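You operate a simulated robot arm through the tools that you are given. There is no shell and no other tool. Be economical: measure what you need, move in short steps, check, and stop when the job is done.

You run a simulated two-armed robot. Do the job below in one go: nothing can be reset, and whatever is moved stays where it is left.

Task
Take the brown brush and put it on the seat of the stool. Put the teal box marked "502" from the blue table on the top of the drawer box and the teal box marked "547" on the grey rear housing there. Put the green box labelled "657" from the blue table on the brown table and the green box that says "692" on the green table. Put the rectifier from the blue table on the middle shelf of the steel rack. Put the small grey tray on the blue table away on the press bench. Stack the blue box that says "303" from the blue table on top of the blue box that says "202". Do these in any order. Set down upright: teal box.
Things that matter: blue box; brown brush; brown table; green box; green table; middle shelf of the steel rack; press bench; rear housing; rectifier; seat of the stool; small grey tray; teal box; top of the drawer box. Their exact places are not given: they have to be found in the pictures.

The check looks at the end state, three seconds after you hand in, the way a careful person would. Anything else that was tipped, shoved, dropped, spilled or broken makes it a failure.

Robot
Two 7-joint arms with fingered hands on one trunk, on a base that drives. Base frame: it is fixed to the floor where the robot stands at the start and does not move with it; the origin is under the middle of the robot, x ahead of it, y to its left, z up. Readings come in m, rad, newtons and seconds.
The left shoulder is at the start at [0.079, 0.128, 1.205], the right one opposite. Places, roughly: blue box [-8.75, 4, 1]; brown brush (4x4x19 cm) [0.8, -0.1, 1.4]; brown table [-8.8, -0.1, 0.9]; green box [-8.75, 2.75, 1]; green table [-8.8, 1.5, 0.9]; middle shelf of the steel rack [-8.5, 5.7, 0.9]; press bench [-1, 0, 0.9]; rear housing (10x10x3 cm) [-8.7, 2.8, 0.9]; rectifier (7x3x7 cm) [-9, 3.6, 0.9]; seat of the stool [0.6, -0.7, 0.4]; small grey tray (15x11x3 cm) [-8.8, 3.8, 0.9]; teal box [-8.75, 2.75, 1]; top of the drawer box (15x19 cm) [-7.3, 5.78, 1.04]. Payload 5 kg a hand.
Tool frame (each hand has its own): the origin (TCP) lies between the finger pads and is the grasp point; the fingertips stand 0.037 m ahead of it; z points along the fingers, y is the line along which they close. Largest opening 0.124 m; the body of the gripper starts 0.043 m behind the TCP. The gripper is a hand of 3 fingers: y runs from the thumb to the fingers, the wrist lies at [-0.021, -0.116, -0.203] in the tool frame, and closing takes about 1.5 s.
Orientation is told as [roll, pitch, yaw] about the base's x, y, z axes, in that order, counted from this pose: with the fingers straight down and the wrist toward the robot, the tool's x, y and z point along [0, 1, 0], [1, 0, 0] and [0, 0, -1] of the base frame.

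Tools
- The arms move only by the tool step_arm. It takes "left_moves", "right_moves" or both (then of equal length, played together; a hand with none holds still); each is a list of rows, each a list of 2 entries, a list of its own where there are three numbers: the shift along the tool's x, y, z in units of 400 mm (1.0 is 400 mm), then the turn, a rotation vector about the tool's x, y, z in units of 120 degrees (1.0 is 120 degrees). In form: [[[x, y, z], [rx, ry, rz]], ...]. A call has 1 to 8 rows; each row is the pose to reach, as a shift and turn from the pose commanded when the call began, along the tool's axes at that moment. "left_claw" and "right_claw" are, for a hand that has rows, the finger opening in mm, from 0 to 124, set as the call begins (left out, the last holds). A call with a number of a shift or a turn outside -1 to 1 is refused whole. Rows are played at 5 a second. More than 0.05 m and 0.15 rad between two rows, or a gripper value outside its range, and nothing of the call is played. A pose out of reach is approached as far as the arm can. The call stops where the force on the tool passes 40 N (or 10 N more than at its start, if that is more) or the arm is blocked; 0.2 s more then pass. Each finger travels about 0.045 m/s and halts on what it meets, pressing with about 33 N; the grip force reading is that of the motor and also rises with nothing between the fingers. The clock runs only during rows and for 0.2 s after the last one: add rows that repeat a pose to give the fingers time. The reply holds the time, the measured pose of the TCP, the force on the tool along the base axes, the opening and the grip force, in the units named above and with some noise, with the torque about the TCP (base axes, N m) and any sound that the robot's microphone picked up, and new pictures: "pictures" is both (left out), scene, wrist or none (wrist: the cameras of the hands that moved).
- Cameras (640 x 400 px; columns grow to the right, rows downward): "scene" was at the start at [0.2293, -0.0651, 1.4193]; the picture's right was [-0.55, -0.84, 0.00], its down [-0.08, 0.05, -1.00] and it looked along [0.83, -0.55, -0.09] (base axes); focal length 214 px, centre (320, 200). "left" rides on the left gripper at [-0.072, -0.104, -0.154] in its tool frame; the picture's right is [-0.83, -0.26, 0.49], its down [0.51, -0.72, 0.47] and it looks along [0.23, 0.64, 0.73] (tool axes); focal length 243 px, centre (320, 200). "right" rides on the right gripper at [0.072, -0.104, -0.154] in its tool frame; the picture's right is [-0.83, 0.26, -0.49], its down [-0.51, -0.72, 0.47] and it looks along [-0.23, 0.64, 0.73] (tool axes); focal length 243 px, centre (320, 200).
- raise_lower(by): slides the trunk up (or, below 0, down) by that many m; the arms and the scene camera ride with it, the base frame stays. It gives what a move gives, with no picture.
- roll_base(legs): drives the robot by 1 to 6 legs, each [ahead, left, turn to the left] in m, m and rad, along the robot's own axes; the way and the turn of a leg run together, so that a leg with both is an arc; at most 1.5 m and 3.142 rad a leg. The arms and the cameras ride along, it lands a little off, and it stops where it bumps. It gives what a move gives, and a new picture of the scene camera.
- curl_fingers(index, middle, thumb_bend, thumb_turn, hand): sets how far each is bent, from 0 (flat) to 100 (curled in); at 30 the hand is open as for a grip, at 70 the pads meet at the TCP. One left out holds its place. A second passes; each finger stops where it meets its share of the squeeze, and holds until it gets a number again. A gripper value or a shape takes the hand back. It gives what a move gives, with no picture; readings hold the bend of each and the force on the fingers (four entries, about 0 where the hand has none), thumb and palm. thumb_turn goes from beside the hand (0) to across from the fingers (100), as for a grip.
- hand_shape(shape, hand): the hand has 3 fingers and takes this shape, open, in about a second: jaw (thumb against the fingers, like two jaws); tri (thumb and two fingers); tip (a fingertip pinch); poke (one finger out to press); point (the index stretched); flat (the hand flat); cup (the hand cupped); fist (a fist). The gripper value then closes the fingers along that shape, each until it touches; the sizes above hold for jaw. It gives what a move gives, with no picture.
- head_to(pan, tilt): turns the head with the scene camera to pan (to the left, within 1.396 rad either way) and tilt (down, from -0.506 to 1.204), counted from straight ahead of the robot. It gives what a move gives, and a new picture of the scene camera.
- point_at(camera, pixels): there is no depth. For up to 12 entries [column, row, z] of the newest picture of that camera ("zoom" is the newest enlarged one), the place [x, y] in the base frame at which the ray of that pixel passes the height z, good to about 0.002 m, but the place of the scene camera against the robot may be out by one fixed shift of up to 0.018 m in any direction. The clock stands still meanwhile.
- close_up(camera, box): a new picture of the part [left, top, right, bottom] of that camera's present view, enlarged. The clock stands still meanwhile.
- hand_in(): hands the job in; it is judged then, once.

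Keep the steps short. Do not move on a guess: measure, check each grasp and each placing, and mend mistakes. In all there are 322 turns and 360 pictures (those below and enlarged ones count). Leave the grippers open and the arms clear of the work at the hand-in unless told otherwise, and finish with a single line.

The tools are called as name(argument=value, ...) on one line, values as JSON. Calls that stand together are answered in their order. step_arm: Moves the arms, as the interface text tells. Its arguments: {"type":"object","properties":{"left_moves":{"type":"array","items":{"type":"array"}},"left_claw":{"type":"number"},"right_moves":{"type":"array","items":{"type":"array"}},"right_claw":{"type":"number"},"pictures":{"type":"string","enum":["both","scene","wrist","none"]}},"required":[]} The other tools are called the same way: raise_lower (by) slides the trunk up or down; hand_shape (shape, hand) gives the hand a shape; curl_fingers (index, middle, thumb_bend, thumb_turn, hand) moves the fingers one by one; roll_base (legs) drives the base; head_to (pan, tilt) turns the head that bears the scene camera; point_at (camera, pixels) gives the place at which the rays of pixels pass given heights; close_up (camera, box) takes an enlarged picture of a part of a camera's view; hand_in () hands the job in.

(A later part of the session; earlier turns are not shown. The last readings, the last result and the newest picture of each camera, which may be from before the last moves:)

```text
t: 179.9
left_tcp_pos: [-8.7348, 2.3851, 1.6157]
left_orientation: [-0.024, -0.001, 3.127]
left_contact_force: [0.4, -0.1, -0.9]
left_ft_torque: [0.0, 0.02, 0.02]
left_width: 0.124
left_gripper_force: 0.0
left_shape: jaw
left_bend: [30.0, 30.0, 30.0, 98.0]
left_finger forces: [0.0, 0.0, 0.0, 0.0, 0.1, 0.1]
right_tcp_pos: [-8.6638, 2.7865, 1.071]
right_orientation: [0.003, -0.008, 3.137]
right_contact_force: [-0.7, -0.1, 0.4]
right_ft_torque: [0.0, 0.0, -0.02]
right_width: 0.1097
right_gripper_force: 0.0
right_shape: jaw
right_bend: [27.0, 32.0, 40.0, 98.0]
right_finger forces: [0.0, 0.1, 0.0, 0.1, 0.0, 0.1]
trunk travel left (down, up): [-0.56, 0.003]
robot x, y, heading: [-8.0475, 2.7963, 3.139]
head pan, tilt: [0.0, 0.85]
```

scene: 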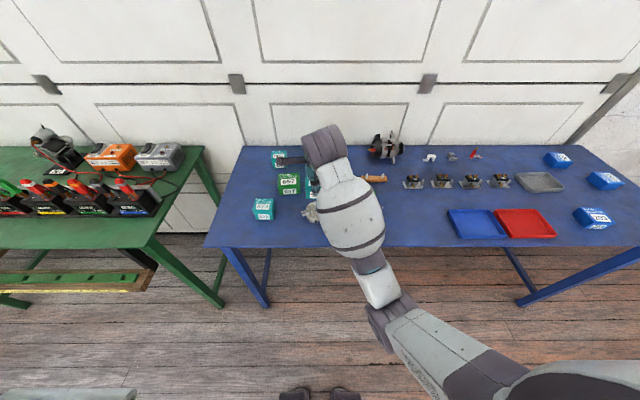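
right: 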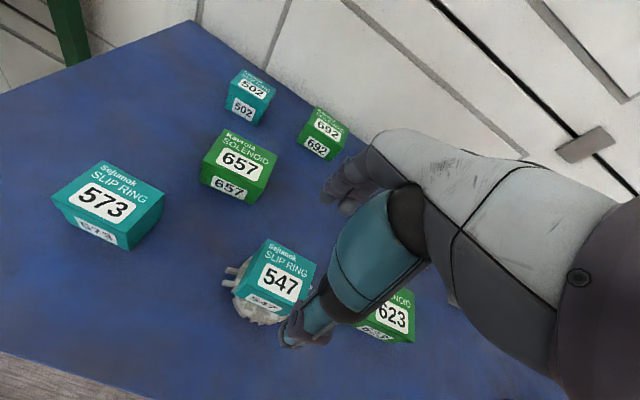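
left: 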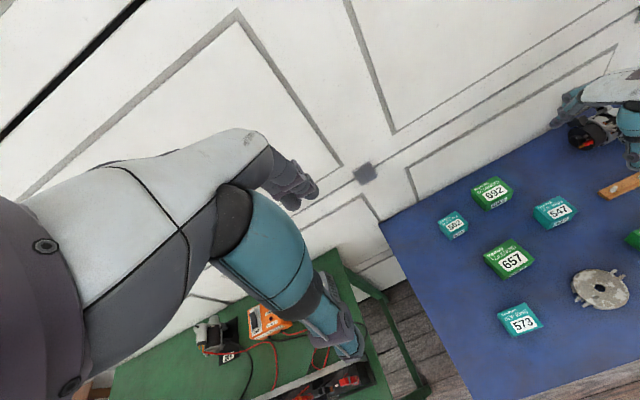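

547 stands on the housing. Now the right hand goes over to 692.

step_arm(right_moves=[[[0, 0, -0.1], [0, 0, 0]], [[0.0, 0.1, -0.15], [0, 0, 0]], [[0.0, 0.22, -0.15], [0, 0, 0]], [[0.0, 0.34, -0.15], [0, 0, 0]], [[0, 0.46, -0.15], [0, 0, 0]], [[0, 0.58, -0.15], [0, 0, 0]], [[0, 0.7, -0.15], [0, 0, 0]]], right_claw=95)

close_up(camera="right", box=[150, 230, 310, 370])

```text
t: 181.5
left_tcp_pos: [-8.7366, 2.3865, 1.6137]
left_orientation: [-0.021, 0.0, 3.128]
left_contact_force: [-0.5, -1.1, 0.8]
left_ft_torque: [0.0, -0.03, 0.06]
left_width: 0.124
left_gripper_force: 0.1
left_shape: jaw
left_bend: [30.0, 30.0, 30.0, 98.0]
left_finger forces: [0.1, 0.0, 0.1, 0.0, 0.0, 0.1]
right_tcp_pos: [-8.9471, 2.7896, 1.1325]
right_orientation: [0.004, -0.009, 3.138]
right_contact_force: [-0.1, -0.5, -0.4]
right_ft_torque: [0.01, 0.01, -0.03]
right_width: 0.0954
right_gripper_force: 0.0
right_shape: jaw
right_bend: [27.0, 35.0, 53.0, 99.0]
right_finger forces: [0.0, 0.1, 0.0, 0.0, 0.0, 0.1]
trunk travel left (down, up): [-0.56, 0.003]
robot x, y, heading: [-8.0537, 2.7987, 3.134]
head pan, tilt: [0.0, 0.85]
```

scene: 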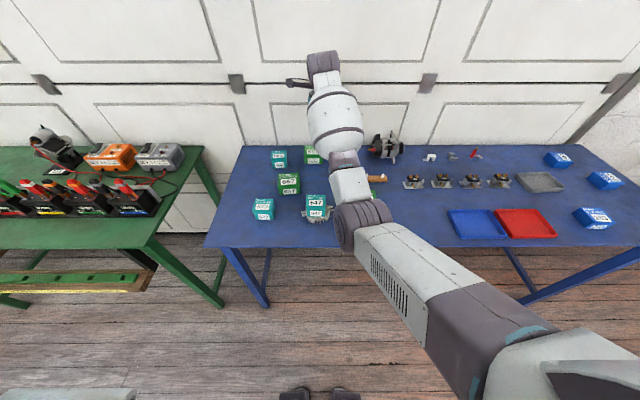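
right: 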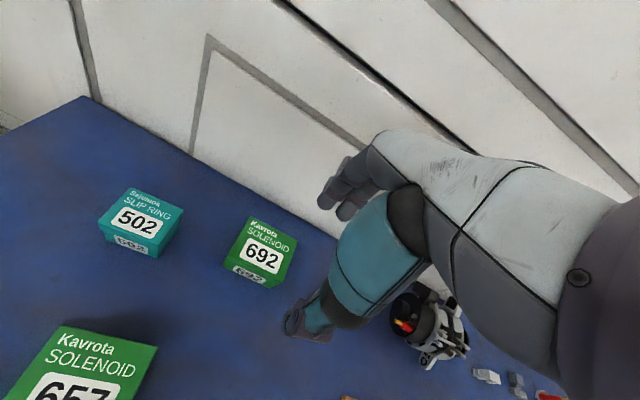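

```text
2.86 times, centred on (230, 300) of right
```

zoom: 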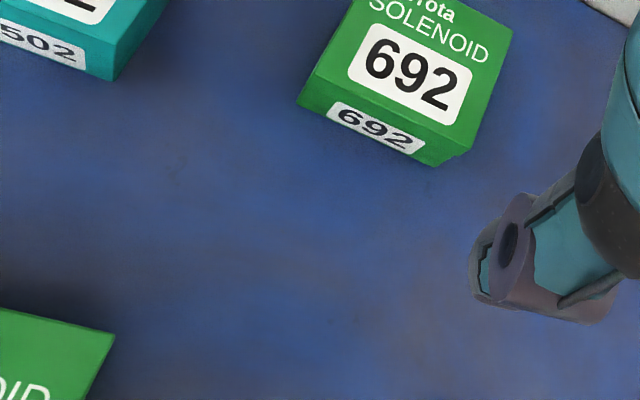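

Measuring the corners of 692's top in an enlarged view.

close_up(camera="right", box=[210, 200, 310, 300])

point_at(camera="right", pixels=[[250, 216, 0.955], [298, 238, 0.955], [283, 274, 0.955], [230, 258, 0.955], [224, 266, 0.9], [269, 288, 0.9]])

```text
4.00 times, centred on (260, 250) of right
```

zoom: 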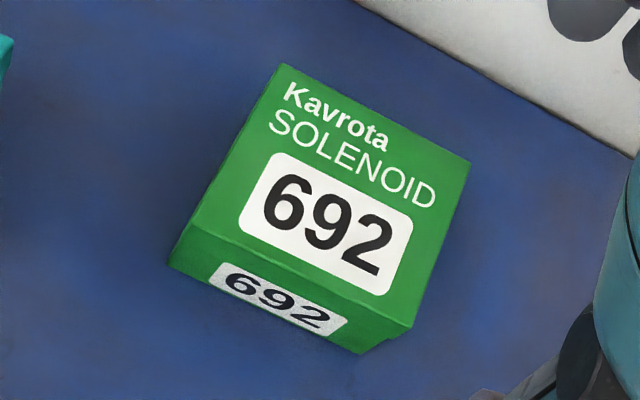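

```text
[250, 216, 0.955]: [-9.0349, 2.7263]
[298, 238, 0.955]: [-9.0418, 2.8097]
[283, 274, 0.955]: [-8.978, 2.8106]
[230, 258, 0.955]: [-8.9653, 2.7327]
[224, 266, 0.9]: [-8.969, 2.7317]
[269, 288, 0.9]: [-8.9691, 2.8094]
```

point_at(camera="zoom", pixels=[[280, 65, 0.955], [470, 162, 0.955], [412, 328, 0.955], [190, 235, 0.955], [330, 197, 0.955], [170, 262, 0.9], [362, 353, 0.9]])

```text
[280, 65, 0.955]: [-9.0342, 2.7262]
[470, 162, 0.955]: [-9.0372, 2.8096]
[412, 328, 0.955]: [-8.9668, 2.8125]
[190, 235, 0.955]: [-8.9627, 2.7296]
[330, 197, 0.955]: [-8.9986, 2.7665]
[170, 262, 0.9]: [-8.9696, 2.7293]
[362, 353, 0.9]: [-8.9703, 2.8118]
```

692 spans x −8.965 to −9.035, centre (−9.000, 2.770). Descending on it with a 100 mm opening.

step_arm(right_moves=[[[0.025, 0.07, 0], [0, 0, 0]], [[0.05, 0.135, 0.05], [0, 0, 0]], [[0.05, 0.135, 0.15], [0, 0, 0]], [[0.05, 0.135, 0.25], [0, 0, 0]], [[0.05, 0.135, 0.35], [0, 0, 0]], [[0.05, 0.135, 0.44], [0, 0, 0]], [[0.05, 0.135, 0.463], [0, 0, 0]]], right_claw=102)

```text
t: 183.1
left_tcp_pos: [-8.7351, 2.3856, 1.6145]
left_orientation: [-0.024, -0.001, 3.129]
left_contact_force: [0.7, -0.1, 0.7]
left_ft_torque: [0.03, -0.01, 0.02]
left_width: 0.1239
left_gripper_force: 0.1
left_shape: jaw
left_bend: [30.0, 30.0, 30.0, 98.0]
left_finger forces: [0.1, 0.0, 0.0, 0.1, 0.0, 0.0]
right_tcp_pos: [-8.9987, 2.7659, 0.9498]
right_orientation: [0.002, -0.011, 3.139]
right_contact_force: [-0.3, -0.3, -0.3]
right_ft_torque: [0.02, 0.0, 0.0]
right_width: 0.1017
right_gripper_force: 0.0
right_shape: jaw
right_bend: [26.0, 34.0, 48.0, 99.0]
right_finger forces: [0.0, 0.0, 0.1, 0.0, 0.0, 0.0]
trunk travel left (down, up): [-0.56, 0.003]
robot x, y, heading: [-8.0521, 2.7992, 3.135]
head pan, tilt: [0.0, 0.85]
```

scene: 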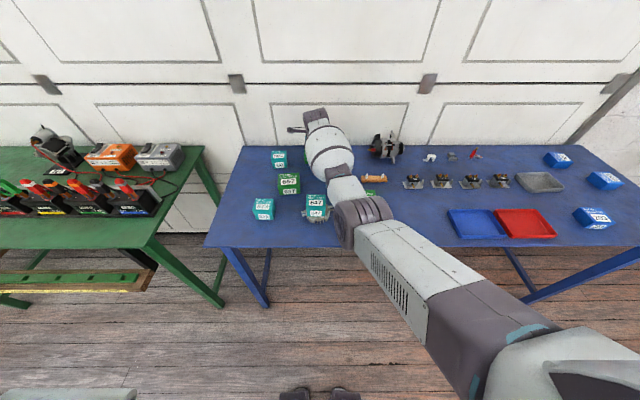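
right: 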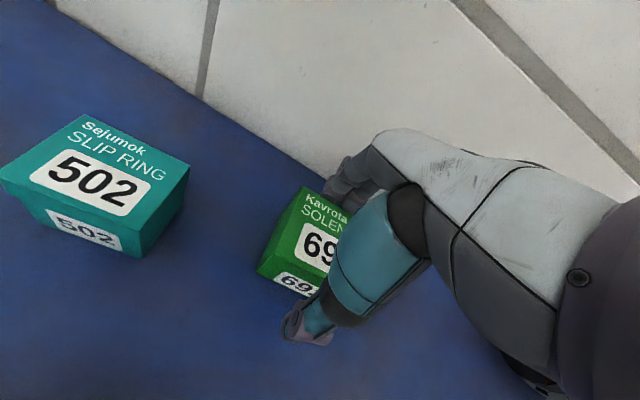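

Straddled. Closing and lifting 12 cm.

step_arm(right_moves=[[[0, 0, 0.01], [0, 0, 0]], [[0, 0, 0.01], [0, 0, 0]], [[0, 0, 0.01], [0, 0, 0]], [[0, 0, 0.01], [0, 0, 0]], [[0, 0, 0.01], [0, 0, 0]], [[0, 0, 0.01], [0, 0, 0]]], right_claw=30, pictures="none")

step_arm(right_moves=[[[0, 0, -0.06], [0, 0, 0]], [[0, 0, -0.18], [0, 0, 0]], [[0, 0, -0.3], [0, 0, 0]], [[0, -0.1, -0.36], [0, 0, 0]], [[-0.05, -0.2, -0.4], [0, 0, 0]], [[-0.15, -0.25, -0.45], [0, 0, 0]], [[-0.25, -0.3, -0.5], [0, 0, 0]], [[-0.35, -0.35, -0.5], [0, 0, 0]]])

```text
t: 184.5
left_tcp_pos: [-8.735, 2.3854, 1.615]
left_orientation: [-0.022, 0.0, 3.128]
left_contact_force: [0.4, -0.3, -0.6]
left_ft_torque: [0.0, 0.04, 0.0]
left_width: 0.1239
left_gripper_force: 0.1
left_shape: jaw
left_bend: [30.0, 30.0, 30.0, 98.0]
left_finger forces: [0.1, 0.1, 0.1, 0.0, 0.0, 0.0]
right_tcp_pos: [-8.9995, 2.766, 0.9435]
right_orientation: [0.004, -0.009, 3.138]
right_contact_force: [-1.1, -0.5, 1.0]
right_ft_torque: [0.01, 0.04, 0.01]
right_width: 0.0687
right_gripper_force: 33.2
right_shape: jaw
right_bend: [74.0, 42.0, 67.0, 100.0]
right_finger forces: [19.6, 11.1, 0.0, 0.0, 30.2, 0.0]
trunk travel left (down, up): [-0.56, 0.003]
robot x, y, heading: [-8.0501, 2.7959, 3.136]
head pan, tilt: [0.0, 0.85]
```

```text
t: 186.3
left_tcp_pos: [-8.7345, 2.3887, 1.616]
left_orientation: [-0.02, 0.002, 3.127]
left_contact_force: [-0.5, -0.2, 1.7]
left_ft_torque: [-0.01, -0.03, 0.03]
left_width: 0.1237
left_gripper_force: 0.1
left_shape: jaw
left_bend: [30.0, 30.0, 30.0, 98.0]
left_finger forces: [0.0, 0.0, 0.1, 0.0, 0.0, 0.0]
right_tcp_pos: [-8.8578, 2.9102, 1.1425]
right_orientation: [0.005, -0.01, 3.141]
right_contact_force: [0.7, -0.3, -3.9]
right_ft_torque: [-0.01, 0.0, 0.0]
right_width: 0.0684
right_gripper_force: 33.0
right_shape: jaw
right_bend: [74.0, 42.0, 67.0, 100.0]
right_finger forces: [19.7, 10.9, 0.0, 0.0, 30.7, 0.0]
trunk travel left (down, up): [-0.56, 0.003]
robot x, y, heading: [-8.0478, 2.7976, 3.138]
head pan, tilt: [0.0, 0.85]
```

scene: 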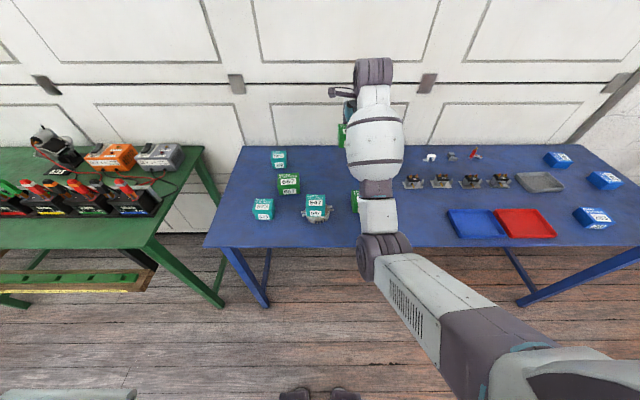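
right: 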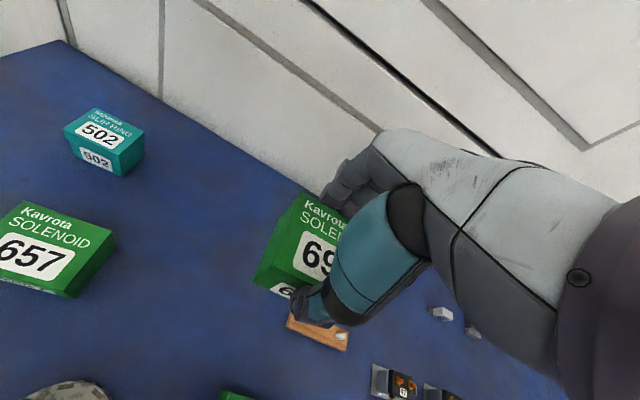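

692 is held. Now the left hand goes to 657, with the right hand moving out a little.

step_arm(left_moves=[[[-0.0875, 0.02, 0.08], [0, 0, 0]], [[-0.175, 0.04, 0.16], [0, 0, 0]], [[-0.2625, 0.06, 0.24], [0, 0, 0]], [[-0.35, 0.085, 0.32], [0, 0, 0]], [[-0.4375, 0.105, 0.4], [0, 0, 0]], [[-0.525, 0.125, 0.48], [0, 0, 0]], [[-0.6125, 0.15, 0.56], [0, 0, 0]], [[-0.7, 0.17, 0.64], [0, 0, 0]]], right_moves=[[[-0.05, 0, 0], [0, 0, 0]], [[-0.1, 0, -0.02], [0, 0, 0]], [[-0.15, 0, -0.04], [0, 0, 0]], [[-0.2, 0, -0.06], [0, 0, 0]], [[-0.25, 0, -0.08], [0, 0, 0]], [[-0.3, 0, -0.1], [0, 0, 0]], [[-0.35, 0, -0.12], [0, 0, 0]], [[-0.4, 0, -0.14], [0, 0, 0]]], pictures="none")

close_up(camera="left", box=[320, 200, 560, 360])

```text
t: 188.1
left_tcp_pos: [-8.8031, 2.6759, 1.3657]
left_orientation: [-0.022, 0.003, 3.128]
left_contact_force: [-0.5, 0.8, -0.1]
left_ft_torque: [-0.01, -0.02, 0.01]
left_width: 0.1238
left_gripper_force: 0.1
left_shape: jaw
left_bend: [30.0, 30.0, 30.0, 98.0]
left_finger forces: [0.0, 0.0, 0.0, 0.0, 0.0, 0.0]
right_tcp_pos: [-8.8582, 3.0707, 1.1949]
right_orientation: [0.005, -0.005, 3.139]
right_contact_force: [0.3, 0.6, -5.3]
right_ft_torque: [-0.05, 0.02, 0.02]
right_width: 0.0683
right_gripper_force: 32.7
right_shape: jaw
right_bend: [74.0, 42.0, 67.0, 100.0]
right_finger forces: [19.7, 11.0, 0.1, 0.0, 30.6, 0.1]
trunk travel left (down, up): [-0.56, 0.003]
robot x, y, heading: [-8.0496, 2.798, 3.14]
head pan, tilt: [0.0, 0.85]
```

```text
2.50 times, centred on (440, 280) of left
```

zoom: 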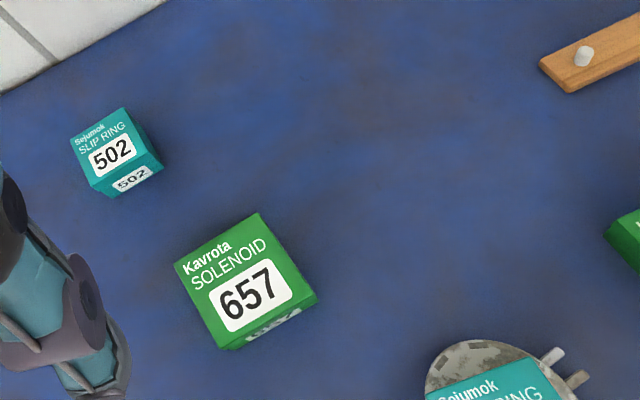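

point_at(camera="zoom", pixels=[[257, 213, 0.955], [175, 264, 0.955], [220, 345, 0.955], [308, 286, 0.955], [240, 278, 0.955], [318, 297, 0.9]])

```text
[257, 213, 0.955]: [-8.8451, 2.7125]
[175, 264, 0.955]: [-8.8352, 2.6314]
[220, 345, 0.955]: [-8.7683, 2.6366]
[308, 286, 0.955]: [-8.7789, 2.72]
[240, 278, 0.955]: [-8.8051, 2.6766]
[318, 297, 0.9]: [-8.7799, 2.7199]
```

657 is turned about 7°, centre (−8.807, 2.675). I'll turn the left hand to match and descend.

step_arm(left_moves=[[[0, 0.01, 0.1], [0, 0, -0.062]], [[0, 0.01, 0.2], [0, 0, -0.062]], [[0, 0.01, 0.3], [0, 0, -0.062]], [[0, 0.01, 0.4], [0, 0, -0.062]], [[0, 0.01, 0.5], [0, 0, -0.062]], [[0, 0.01, 0.6], [0, 0, -0.062]], [[0, 0.01, 0.7], [0, 0, -0.062]], [[0, 0.01, 0.8], [0, 0, -0.062]]], left_claw=104, pictures="wrist")

```text
t: 189.9
left_tcp_pos: [-8.8048, 2.679, 1.0445]
left_orientation: [-0.022, 0.004, -3.028]
left_contact_force: [-0.6, 0.0, 0.4]
left_ft_torque: [0.0, 0.01, 0.01]
left_width: 0.1042
left_gripper_force: 0.2
left_shape: jaw
left_bend: [27.0, 33.0, 46.0, 98.0]
left_finger forces: [0.0, 0.0, 0.0, 0.0, 0.0, 0.0]
right_tcp_pos: [-8.8577, 3.0672, 1.1978]
right_orientation: [0.004, -0.006, 3.139]
right_contact_force: [0.7, 0.6, -4.8]
right_ft_torque: [-0.05, 0.0, 0.01]
right_width: 0.0684
right_gripper_force: 32.9
right_shape: jaw
right_bend: [74.0, 42.0, 67.0, 100.0]
right_finger forces: [19.7, 11.0, 0.0, 0.0, 30.7, 0.0]
trunk travel left (down, up): [-0.56, 0.003]
robot x, y, heading: [-8.0488, 2.797, 3.133]
head pan, tilt: [0.0, 0.85]
```

left: 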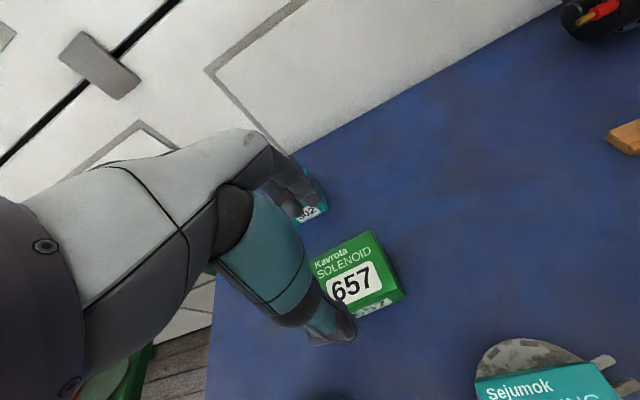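

502 is clear of the fingers. I'll descend, close and lift.

step_arm(left_moves=[[[0.01, 0, 0.1], [0, 0, 0]], [[0.01, 0, 0.2], [0, 0, 0]], [[0.01, 0, 0.245], [0, 0, 0]]], pictures="wrist")

step_arm(left_moves=[[[0, 0, 0], [0, 0, 0]], [[0, 0, 0], [0, 0, 0]], [[0, 0, 0], [0, 0, 0]], [[0, 0, 0], [0, 0, 0]], [[0, 0, 0], [0, 0, 0]], [[0, 0, 0], [0, 0, 0]]], left_claw=30, pictures="none")

step_arm(left_moves=[[[0, 0, -0.06], [0, 0, 0]], [[0, 0, -0.18], [0, 0, 0]], [[0, 0, -0.3], [0, 0, 0]], [[0, 0, -0.42], [0, 0, 0]], [[0, 0, -0.54], [0, 0, 0]], [[0, 0, -0.65], [0, 0, 0]]])

```text
t: 190.7
left_tcp_pos: [-8.8033, 2.6761, 0.9478]
left_orientation: [-0.022, 0.003, -3.024]
left_contact_force: [0.5, 0.7, 0.3]
left_ft_torque: [0.0, 0.0, -0.03]
left_width: 0.1041
left_gripper_force: 0.1
left_shape: jaw
left_bend: [27.0, 33.0, 46.0, 98.0]
left_finger forces: [0.1, 0.0, 0.0, 0.1, 0.1, 0.1]
right_tcp_pos: [-8.8568, 3.0685, 1.198]
right_orientation: [0.003, -0.008, 3.137]
right_contact_force: [-0.7, 0.1, -4.1]
right_ft_torque: [-0.05, 0.0, 0.01]
right_width: 0.0685
right_gripper_force: 32.5
right_shape: jaw
right_bend: [74.0, 42.0, 67.0, 100.0]
right_finger forces: [19.8, 11.0, 0.1, 0.0, 30.7, 0.0]
trunk travel left (down, up): [-0.56, 0.003]
robot x, y, heading: [-8.0534, 2.7992, 3.136]
head pan, tilt: [0.0, 0.85]
```

left: 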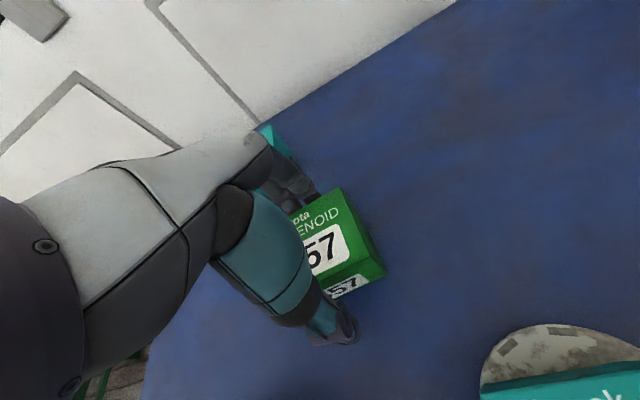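

```text
t: 192.1
left_tcp_pos: [-8.8031, 2.6765, 0.9481]
left_orientation: [-0.023, 0.003, -3.026]
left_contact_force: [-0.9, -0.1, 0.7]
left_ft_torque: [-0.03, 0.01, -0.03]
left_width: 0.0688
left_gripper_force: 33.0
left_shape: jaw
left_bend: [74.0, 42.0, 67.0, 100.0]
left_finger forces: [19.4, 10.8, 0.0, 0.0, 30.4, 0.0]
right_tcp_pos: [-8.857, 3.0672, 1.1975]
right_orientation: [0.003, -0.01, 3.14]
right_contact_force: [0.5, -0.7, -4.4]
right_ft_torque: [-0.01, 0.03, 0.02]
right_width: 0.0688
right_gripper_force: 33.2
right_shape: jaw
right_bend: [74.0, 42.0, 67.0, 100.0]
right_finger forces: [19.8, 11.0, 0.1, 0.0, 30.6, 0.0]
trunk travel left (down, up): [-0.56, 0.003]
robot x, y, heading: [-8.0512, 2.7929, 3.14]
head pan, tilt: [0.0, 0.85]
```

```text
t: 193.5
left_tcp_pos: [-8.8018, 2.6718, 1.2104]
left_orientation: [-0.022, 0.003, -3.027]
left_contact_force: [-0.3, 0.7, -3.3]
left_ft_torque: [0.0, 0.0, 0.01]
left_width: 0.0685
left_gripper_force: 32.9
left_shape: jaw
left_bend: [74.0, 42.0, 67.0, 100.0]
left_finger forces: [19.4, 10.8, 0.1, 0.0, 30.2, 0.1]
right_tcp_pos: [-8.8576, 3.0676, 1.1985]
right_orientation: [0.005, -0.01, 3.139]
right_contact_force: [0.6, -0.1, -4.3]
right_ft_torque: [-0.03, 0.01, 0.0]
right_width: 0.0685
right_gripper_force: 32.8
right_shape: jaw
right_bend: [74.0, 42.0, 67.0, 100.0]
right_finger forces: [19.7, 11.0, 0.0, 0.0, 30.6, 0.0]
trunk travel left (down, up): [-0.56, 0.003]
robot x, y, heading: [-8.0501, 2.7993, 3.135]
head pan, tilt: [0.0, 0.85]
```

scene: 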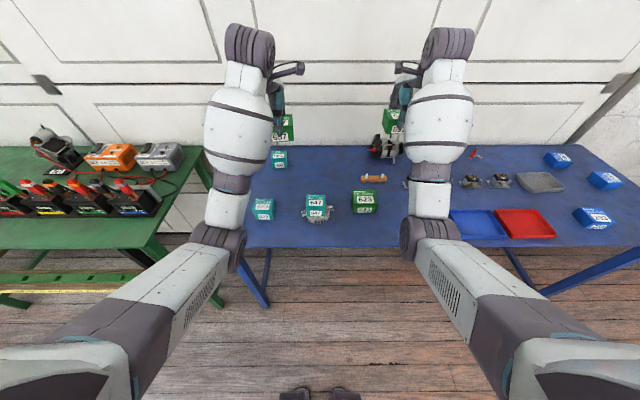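
left: 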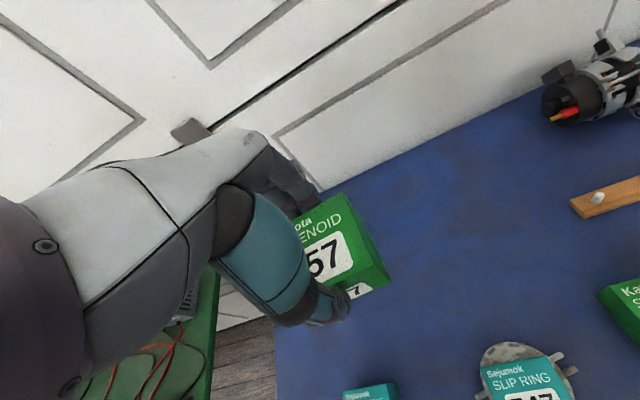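

Both green boxes are held. I'll back off and sidestep left to the green table.

roll_base(legs=[[-0.4, 0, 0], [0, 1.2, 0]])

head_to(pan=0.0, tilt=0.75)

```text
t: 206.3
left_tcp_pos: [-8.4316, 1.4908, 1.2092]
left_orientation: [-0.022, 0.005, -3.047]
left_contact_force: [-0.7, -0.5, -5.3]
left_ft_torque: [0.02, 0.03, 0.02]
left_width: 0.0687
left_gripper_force: 32.6
left_shape: jaw
left_bend: [74.0, 42.0, 67.0, 100.0]
left_finger forces: [19.4, 10.8, 0.0, 0.0, 30.3, 0.1]
right_tcp_pos: [-8.4792, 1.8863, 1.1976]
right_orientation: [0.006, -0.008, 3.116]
right_contact_force: [0.3, 0.1, -4.2]
right_ft_torque: [-0.03, 0.0, -0.04]
right_width: 0.0688
right_gripper_force: 32.8
right_shape: jaw
right_bend: [74.0, 42.0, 67.0, 100.0]
right_finger forces: [19.8, 11.0, 0.1, 0.0, 30.6, 0.1]
trunk travel left (down, up): [-0.56, 0.003]
robot x, y, heading: [-7.6812, 1.6028, 3.115]
head pan, tilt: [0.0, 0.85]
```

scene: 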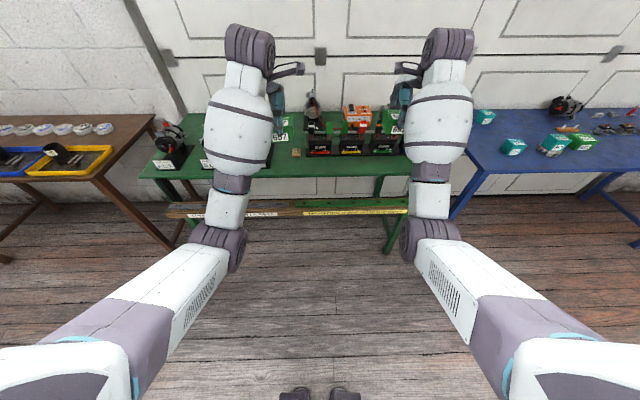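

```text
t: 207.0
left_tcp_pos: [-8.4321, 1.4907, 1.2078]
left_orientation: [-0.023, 0.004, -3.047]
left_contact_force: [0.8, 0.6, -3.3]
left_ft_torque: [0.03, -0.01, 0.01]
left_width: 0.0683
left_gripper_force: 33.4
left_shape: jaw
left_bend: [74.0, 42.0, 67.0, 100.0]
left_finger forces: [19.4, 10.9, 0.0, 0.1, 30.2, 0.0]
right_tcp_pos: [-8.4792, 1.8855, 1.1978]
right_orientation: [0.003, -0.009, 3.117]
right_contact_force: [0.3, -0.2, -3.5]
right_ft_torque: [-0.02, -0.01, 0.04]
right_width: 0.0686
right_gripper_force: 32.8
right_shape: jaw
right_bend: [74.0, 42.0, 67.0, 100.0]
right_finger forces: [19.8, 10.9, 0.0, 0.1, 30.7, 0.0]
trunk travel left (down, up): [-0.56, 0.003]
robot x, y, heading: [-7.6791, 1.6004, 3.113]
head pan, tilt: [0.0, 0.75]
```

scene: 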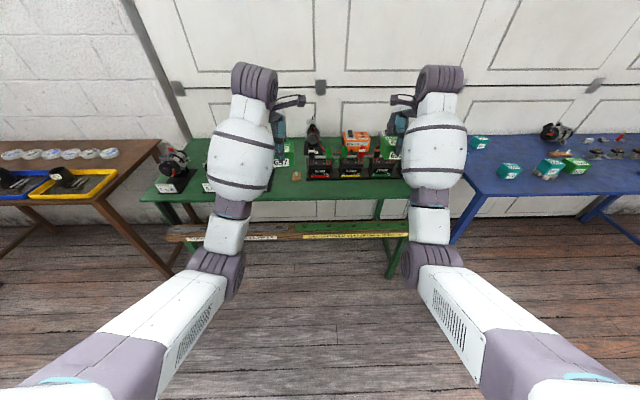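

close_up(camera="scene", box=[130, 100, 470, 270])

step_arm(left_moves=[[[0, 0, 0], [0, 0, 0]]], right_moves=[[[0, 0, 0], [0, 0, 0]]], pictures="wrist")

```text
1.88 times, centred on (300, 185) of scene
```

zoom: 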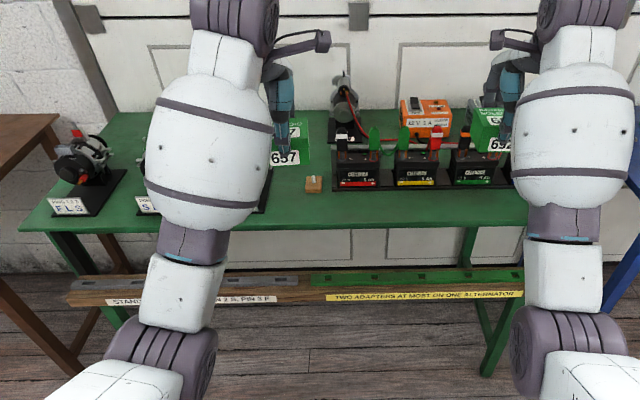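

```text
t: 207.4
left_tcp_pos: [-8.4305, 1.4901, 1.2066]
left_orientation: [-0.023, 0.004, -3.047]
left_contact_force: [0.7, -0.1, -4.3]
left_ft_torque: [0.01, -0.02, -0.03]
left_width: 0.0687
left_gripper_force: 33.2
left_shape: jaw
left_bend: [74.0, 42.0, 67.0, 100.0]
left_finger forces: [19.5, 10.8, 0.0, 0.1, 30.3, 0.0]
right_tcp_pos: [-8.479, 1.8852, 1.1972]
right_orientation: [0.003, -0.01, 3.119]
right_contact_force: [1.2, 0.0, -3.6]
right_ft_torque: [0.0, 0.01, 0.02]
right_width: 0.0686
right_gripper_force: 33.1
right_shape: jaw
right_bend: [74.0, 42.0, 67.0, 100.0]
right_finger forces: [19.7, 11.0, 0.0, 0.0, 30.6, 0.1]
trunk travel left (down, up): [-0.56, 0.003]
robot x, y, heading: [-7.6724, 1.5957, 3.11]
head pan, tilt: [0.0, 0.75]
```

right: 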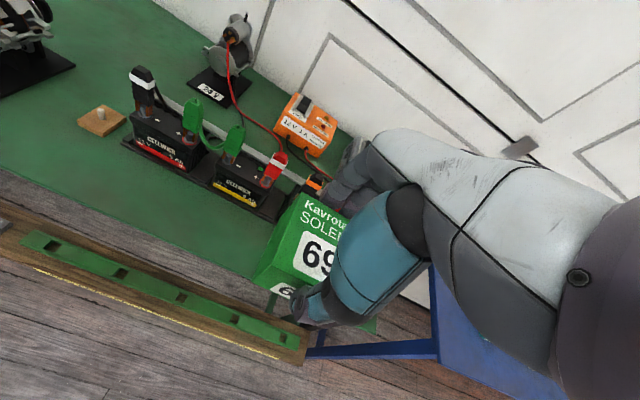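
left: 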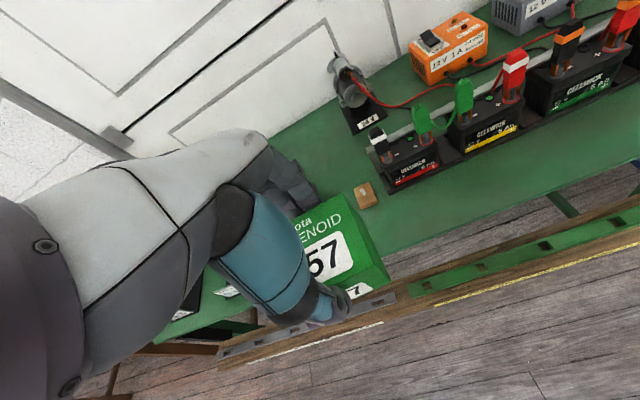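

The free area is around the small wooden block and behind it. Measuring from the right camera at table height.

point_at(camera="right", pixels=[[102, 122, 0.9], [75, 68, 0.9], [122, 143, 0.9], [187, 82, 0.9], [120, 232, 0.9], [35, 170, 0.9], [165, 5, 0.9], [110, 60, 0.9], [265, 215, 0.9], [205, 235, 0.9], [20, 130, 0.9]])

point_at(camera="left", pixels=[[365, 196, 0.9], [397, 187, 0.9], [355, 133, 0.9], [330, 150, 0.9], [390, 250, 0.9], [540, 205, 0.9], [560, 130, 0.9], [308, 150, 0.9]])

```text
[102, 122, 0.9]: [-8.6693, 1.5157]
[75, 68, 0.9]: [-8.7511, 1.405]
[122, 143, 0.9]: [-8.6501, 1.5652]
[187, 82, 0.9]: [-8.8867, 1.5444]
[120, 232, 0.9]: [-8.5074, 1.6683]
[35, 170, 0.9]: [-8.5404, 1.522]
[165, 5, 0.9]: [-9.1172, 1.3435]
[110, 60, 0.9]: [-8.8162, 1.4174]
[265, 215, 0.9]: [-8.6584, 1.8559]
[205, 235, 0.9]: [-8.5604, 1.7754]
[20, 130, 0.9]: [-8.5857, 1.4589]
```

```text
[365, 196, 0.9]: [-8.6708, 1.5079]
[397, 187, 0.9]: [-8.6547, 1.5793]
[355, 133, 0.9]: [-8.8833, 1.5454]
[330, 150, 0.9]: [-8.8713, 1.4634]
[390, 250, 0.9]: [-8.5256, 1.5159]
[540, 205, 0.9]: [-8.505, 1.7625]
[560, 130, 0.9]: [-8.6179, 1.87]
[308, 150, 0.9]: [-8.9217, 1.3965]
```

The table is at z 0.90 with its front edge at x −8.51. A free strip about 14 cm deep lies in front of the batteries, whose base fronts are at x ≈ −8.655. I'll set 692 at about (−8.577, 1.75), starting by moving above that spot.

step_arm(right_moves=[[[0.11, 0.08, 0], [0, 0, 0]], [[0.22, 0.16, 0], [0, 0, 0]], [[0.34, 0.235, 0], [0, 0, 0]], [[0.34, 0.235, 0.12], [0, 0, 0]], [[0.34, 0.235, 0.24], [0, 0, 0]], [[0.34, 0.235, 0.36], [0, 0, 0]], [[0.34, 0.235, 0.46], [0, 0, 0]]])

close_up(camera="scene", box=[270, 100, 470, 250])

```text
refused: row 1 steps farther than a row can; nothing moved
```

```text
2.67 times, centred on (370, 175) of scene
```

zoom: 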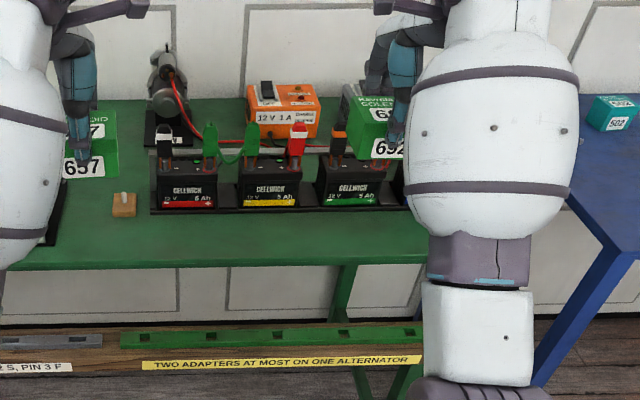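

step_arm(right_moves=[[[0.085, 0.06, 0], [0, 0, 0]], [[0.17, 0.12, 0], [0, 0, 0]], [[0.255, 0.18, 0], [0, 0, 0]], [[0.34, 0.235, 0], [0, 0, 0]], [[0.34, 0.235, 0.12], [0, 0, 0]], [[0.34, 0.235, 0.24], [0, 0, 0]], [[0.34, 0.235, 0.36], [0, 0, 0]], [[0.34, 0.235, 0.46], [0, 0, 0]]])

close_up(camera="scene", box=[270, 100, 470, 250])

```text
t: 209.2
left_tcp_pos: [-8.4329, 1.4911, 1.2068]
left_orientation: [-0.021, 0.005, -3.048]
left_contact_force: [0.0, 0.2, -3.3]
left_ft_torque: [0.03, -0.03, -0.01]
left_width: 0.0684
left_gripper_force: 32.9
left_shape: jaw
left_bend: [74.0, 42.0, 67.0, 100.0]
left_finger forces: [19.4, 10.8, 0.0, 0.0, 30.2, 0.0]
right_tcp_pos: [-8.5783, 1.7508, 1.0121]
right_orientation: [0.004, -0.008, 3.118]
right_contact_force: [0.2, 0.6, -4.1]
right_ft_torque: [0.0, -0.02, 0.01]
right_width: 0.0686
right_gripper_force: 32.9
right_shape: jaw
right_bend: [74.0, 42.0, 67.0, 100.0]
right_finger forces: [19.6, 10.8, 0.0, 0.0, 30.4, 0.0]
trunk travel left (down, up): [-0.56, 0.003]
robot x, y, heading: [-7.6752, 1.6032, 3.115]
head pan, tilt: [0.0, 0.75]
```

scene: 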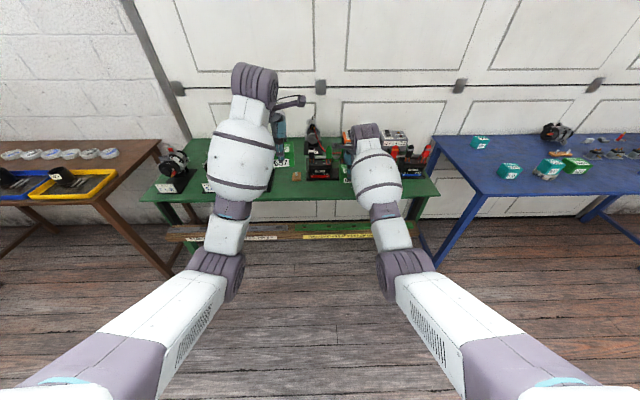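
right: 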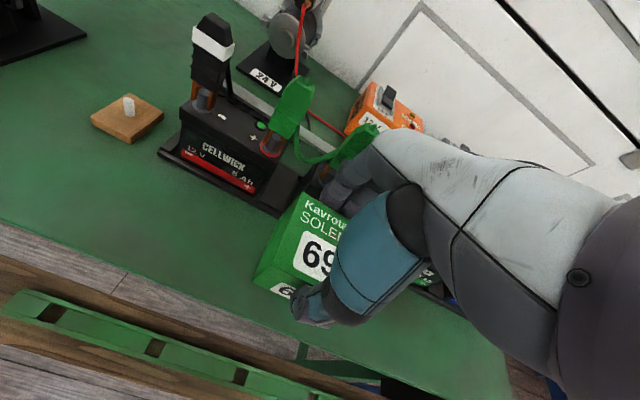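

```text
2.67 times, centred on (370, 175) of scene
```

zoom: 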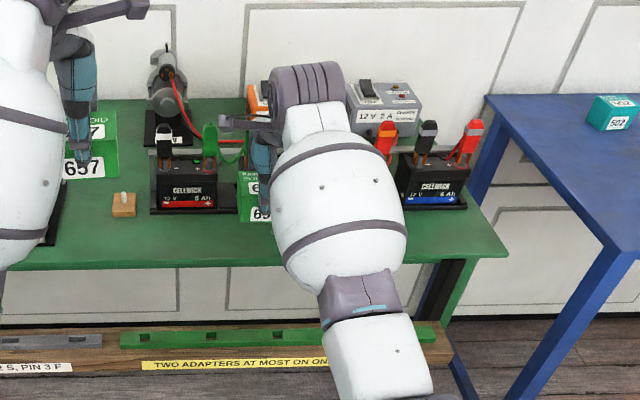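

The battery clamps are uncomfortably close behind the fingers. The spot in front of the small wooden block at y ≈ 1.50 has nothing tall behind it, so I'll check its width first.

point_at(camera="right", pixels=[[92, 122, 0.9], [128, 143, 0.9], [162, 118, 0.9], [160, 155, 0.9], [85, 38, 0.9], [5, 62, 0.9], [10, 222, 0.9], [280, 213, 0.9]])

step_arm(right_moves=[[[0, -0.1, -0.05], [0, 0, 0]], [[0, -0.2, -0.1], [0, 0, 0]], [[0, -0.2, -0.2], [0, 0, 0]], [[0, -0.2, -0.3], [0, 0, 0]]], pictures="none")

roll_base(legs=[[0, 0, 0.025], [0, 0.25, 0]])

```text
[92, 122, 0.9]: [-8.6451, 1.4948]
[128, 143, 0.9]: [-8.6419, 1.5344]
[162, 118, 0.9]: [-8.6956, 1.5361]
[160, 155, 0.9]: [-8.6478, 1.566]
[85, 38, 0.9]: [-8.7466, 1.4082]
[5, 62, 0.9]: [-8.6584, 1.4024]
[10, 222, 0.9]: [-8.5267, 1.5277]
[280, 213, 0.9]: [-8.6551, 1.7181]
```

```text
t: 210.2
left_tcp_pos: [-8.4298, 1.4891, 1.2099]
left_orientation: [-0.023, 0.0, -3.047]
left_contact_force: [0.6, -0.3, -3.3]
left_ft_torque: [0.01, 0.0, -0.03]
left_width: 0.0686
left_gripper_force: 33.4
left_shape: jaw
left_bend: [74.0, 42.0, 67.0, 100.0]
left_finger forces: [19.4, 10.8, 0.0, 0.0, 30.2, 0.0]
right_tcp_pos: [-8.4945, 1.7485, 1.1355]
right_orientation: [0.004, -0.008, 3.116]
right_contact_force: [-0.6, -0.5, -4.0]
right_ft_torque: [-0.05, 0.03, -0.01]
right_width: 0.0683
right_gripper_force: 32.4
right_shape: jaw
right_bend: [74.0, 42.0, 67.0, 100.0]
right_finger forces: [19.7, 11.0, 0.0, 0.0, 30.8, 0.0]
trunk travel left (down, up): [-0.56, 0.003]
robot x, y, heading: [-7.6728, 1.6005, 3.112]
head pan, tilt: [0.0, 0.75]
```

```text
t: 213.4
left_tcp_pos: [-8.4285, 1.2178, 1.2084]
left_orientation: [-0.02, 0.003, -3.022]
left_contact_force: [0.5, 0.0, -3.4]
left_ft_torque: [-0.02, -0.04, 0.05]
left_width: 0.0686
left_gripper_force: 33.1
left_shape: jaw
left_bend: [74.0, 42.0, 67.0, 100.0]
left_finger forces: [19.3, 10.8, 0.0, 0.1, 30.2, 0.0]
right_tcp_pos: [-8.5005, 1.474, 1.133]
right_orientation: [0.003, -0.008, -3.14]
right_contact_force: [-0.2, -0.5, -3.6]
right_ft_torque: [-0.02, -0.03, 0.02]
right_width: 0.0682
right_gripper_force: 33.1
right_shape: jaw
right_bend: [74.0, 42.0, 67.0, 100.0]
right_finger forces: [19.8, 11.0, 0.0, 0.0, 30.7, 0.0]
trunk travel left (down, up): [-0.56, 0.003]
robot x, y, heading: [-7.6749, 1.3461, 3.143]
head pan, tilt: [0.0, 0.75]
```

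scene: 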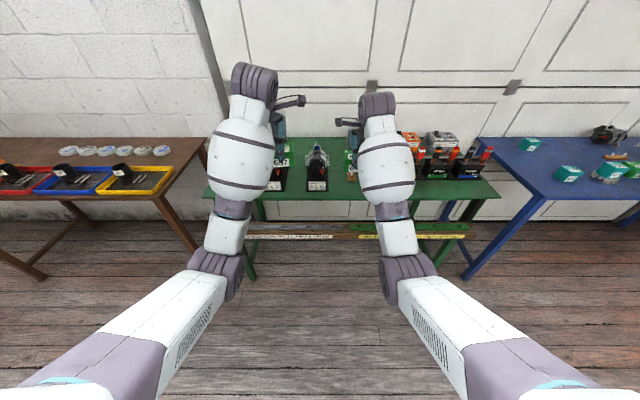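

Fixture edge at y 1.405, block from x −8.645. I'm targeting TCP (−8.577, 1.497) and coming down close to the table.

step_arm(right_moves=[[[-0.03, 0.1, 0], [0, 0, 0]], [[-0.057, 0.192, 0], [0, 0, 0]], [[-0.057, 0.192, 0.12], [0, 0, 0]], [[-0.057, 0.192, 0.24], [0, 0, 0]], [[-0.057, 0.192, 0.34], [0, 0, 0]], [[-0.057, 0.192, 0.42], [0, 0, 0]]])

close_up(camera="scene", box=[250, 110, 450, 250])

```text
t: 214.8
left_tcp_pos: [-8.4286, 1.216, 1.2074]
left_orientation: [-0.023, 0.005, -3.02]
left_contact_force: [0.2, 0.1, -3.4]
left_ft_torque: [0.01, -0.02, 0.0]
left_width: 0.0687
left_gripper_force: 33.1
left_shape: jaw
left_bend: [74.0, 42.0, 67.0, 100.0]
left_finger forces: [19.4, 10.7, 0.0, 0.0, 30.3, 0.0]
right_tcp_pos: [-8.5789, 1.4949, 0.9665]
right_orientation: [0.005, -0.009, -3.14]
right_contact_force: [0.1, 1.1, -3.6]
right_ft_torque: [-0.01, -0.01, -0.02]
right_width: 0.0685
right_gripper_force: 33.2
right_shape: jaw
right_bend: [74.0, 42.0, 67.0, 100.0]
right_finger forces: [19.7, 10.9, 0.0, 0.0, 30.3, 0.1]
trunk travel left (down, up): [-0.56, 0.003]
robot x, y, heading: [-7.6778, 1.3442, 3.145]
head pan, tilt: [0.0, 0.75]
```

scene: 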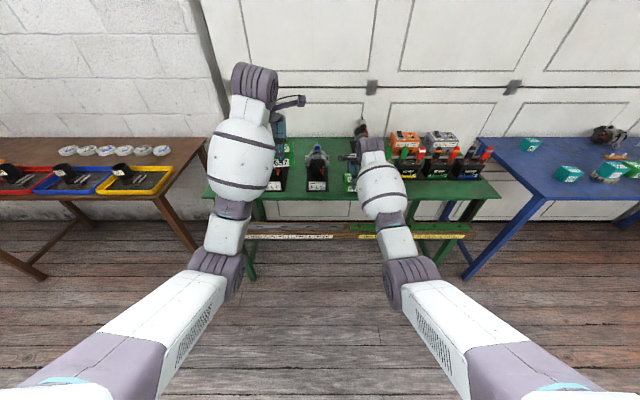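
right: 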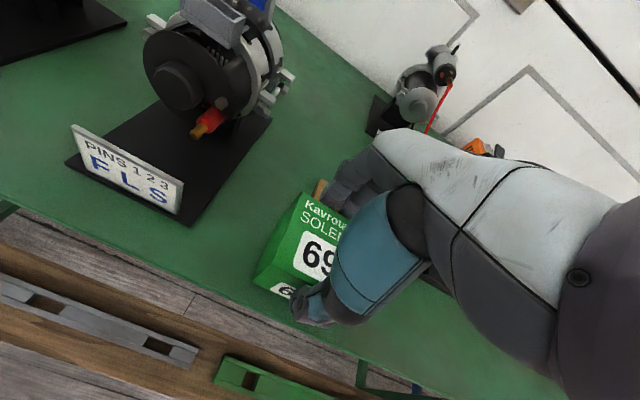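

```text
2.86 times, centred on (350, 180) of scene
```

zoom: 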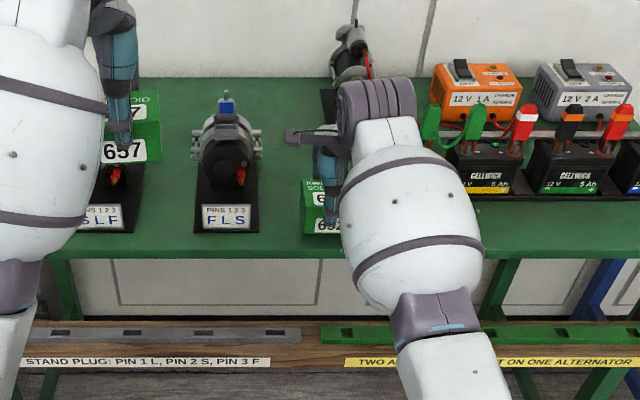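

The spot is free. I'll shift 8 mm toward me for clearance from the block, then set the box down.

step_arm(right_moves=[[[0, -0.02, 0.01], [0, 0, 0]], [[0, -0.02, 0.03], [0, 0, 0]], [[0, -0.02, 0.045], [0, 0, 0]], [[0, -0.02, 0.052], [0, 0, 0]], [[0, -0.02, 0.058], [0, 0, 0]]], pictures="none")

```text
t: 216.0
left_tcp_pos: [-8.4283, 1.2165, 1.21]
left_orientation: [-0.021, 0.002, -3.02]
left_contact_force: [0.1, -0.5, -2.7]
left_ft_torque: [-0.02, -0.01, 0.03]
left_width: 0.0684
left_gripper_force: 32.9
left_shape: jaw
left_bend: [74.0, 42.0, 67.0, 100.0]
left_finger forces: [19.4, 10.8, 0.1, 0.0, 30.3, 0.0]
right_tcp_pos: [-8.5713, 1.4946, 0.9446]
right_orientation: [0.004, -0.011, -3.138]
right_contact_force: [0.7, -1.5, 0.1]
right_ft_torque: [0.05, 0.05, 0.02]
right_width: 0.0683
right_gripper_force: 33.2
right_shape: jaw
right_bend: [74.0, 42.0, 67.0, 100.0]
right_finger forces: [19.6, 11.2, 0.1, 0.0, 30.7, 0.0]
trunk travel left (down, up): [-0.56, 0.003]
robot x, y, heading: [-7.6781, 1.3495, 3.146]
head pan, tilt: [0.0, 0.75]
```

Weight is off the hand: z force went from −3.6 N to 0. I'll open to 86 mm and rise.

step_arm(right_moves=[[[0, 0, 0], [0, 0, 0]], [[0, 0, 0], [0, 0, 0]], [[0, 0, 0], [0, 0, 0]], [[0, 0, 0], [0, 0, 0]], [[0, 0, -0.1], [0, 0, 0]], [[0, 0, -0.2], [0, 0, 0]], [[0, -0.05, -0.3], [0, 0, 0]], [[0, -0.1, -0.4], [0, 0, 0]]], right_claw=86)

close_up(camera="right", box=[200, 180, 420, 330])

```text
t: 217.8
left_tcp_pos: [-8.4274, 1.2155, 1.2099]
left_orientation: [-0.021, 0.004, -3.021]
left_contact_force: [1.0, -1.0, -3.2]
left_ft_torque: [0.02, 0.02, 0.0]
left_width: 0.0686
left_gripper_force: 33.0
left_shape: jaw
left_bend: [74.0, 42.0, 67.0, 100.0]
left_finger forces: [19.4, 10.8, 0.1, 0.0, 30.2, 0.1]
right_tcp_pos: [-8.5298, 1.4979, 1.1065]
right_orientation: [0.004, -0.011, -3.139]
right_contact_force: [0.0, -0.2, 0.3]
right_ft_torque: [-0.02, 0.01, 0.02]
right_width: 0.0858
right_gripper_force: 0.0
right_shape: jaw
right_bend: [27.0, 38.0, 59.0, 99.0]
right_finger forces: [0.0, 0.1, 0.1, 0.1, 0.0, 0.0]
trunk travel left (down, up): [-0.56, 0.003]
robot x, y, heading: [-7.6782, 1.346, 3.146]
head pan, tilt: [0.0, 0.75]
```

scene: 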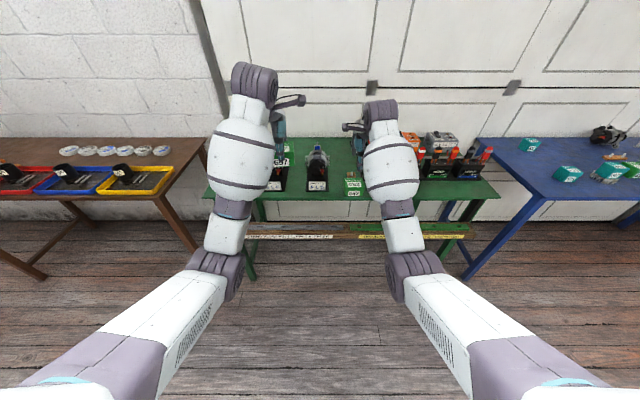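
right: 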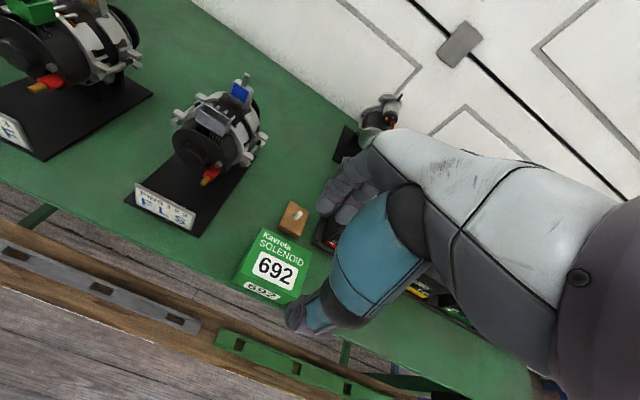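

```text
2.67 times, centred on (310, 255) of right
```

zoom: 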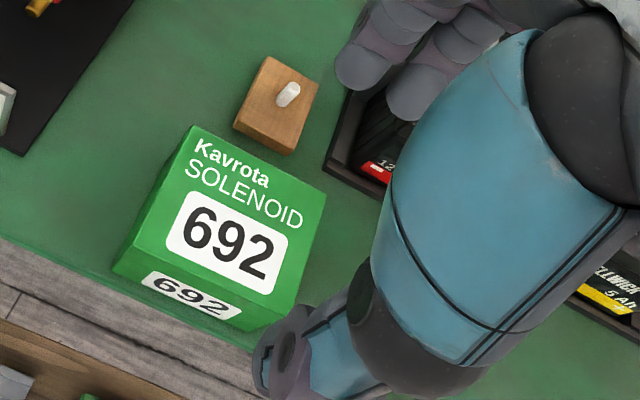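

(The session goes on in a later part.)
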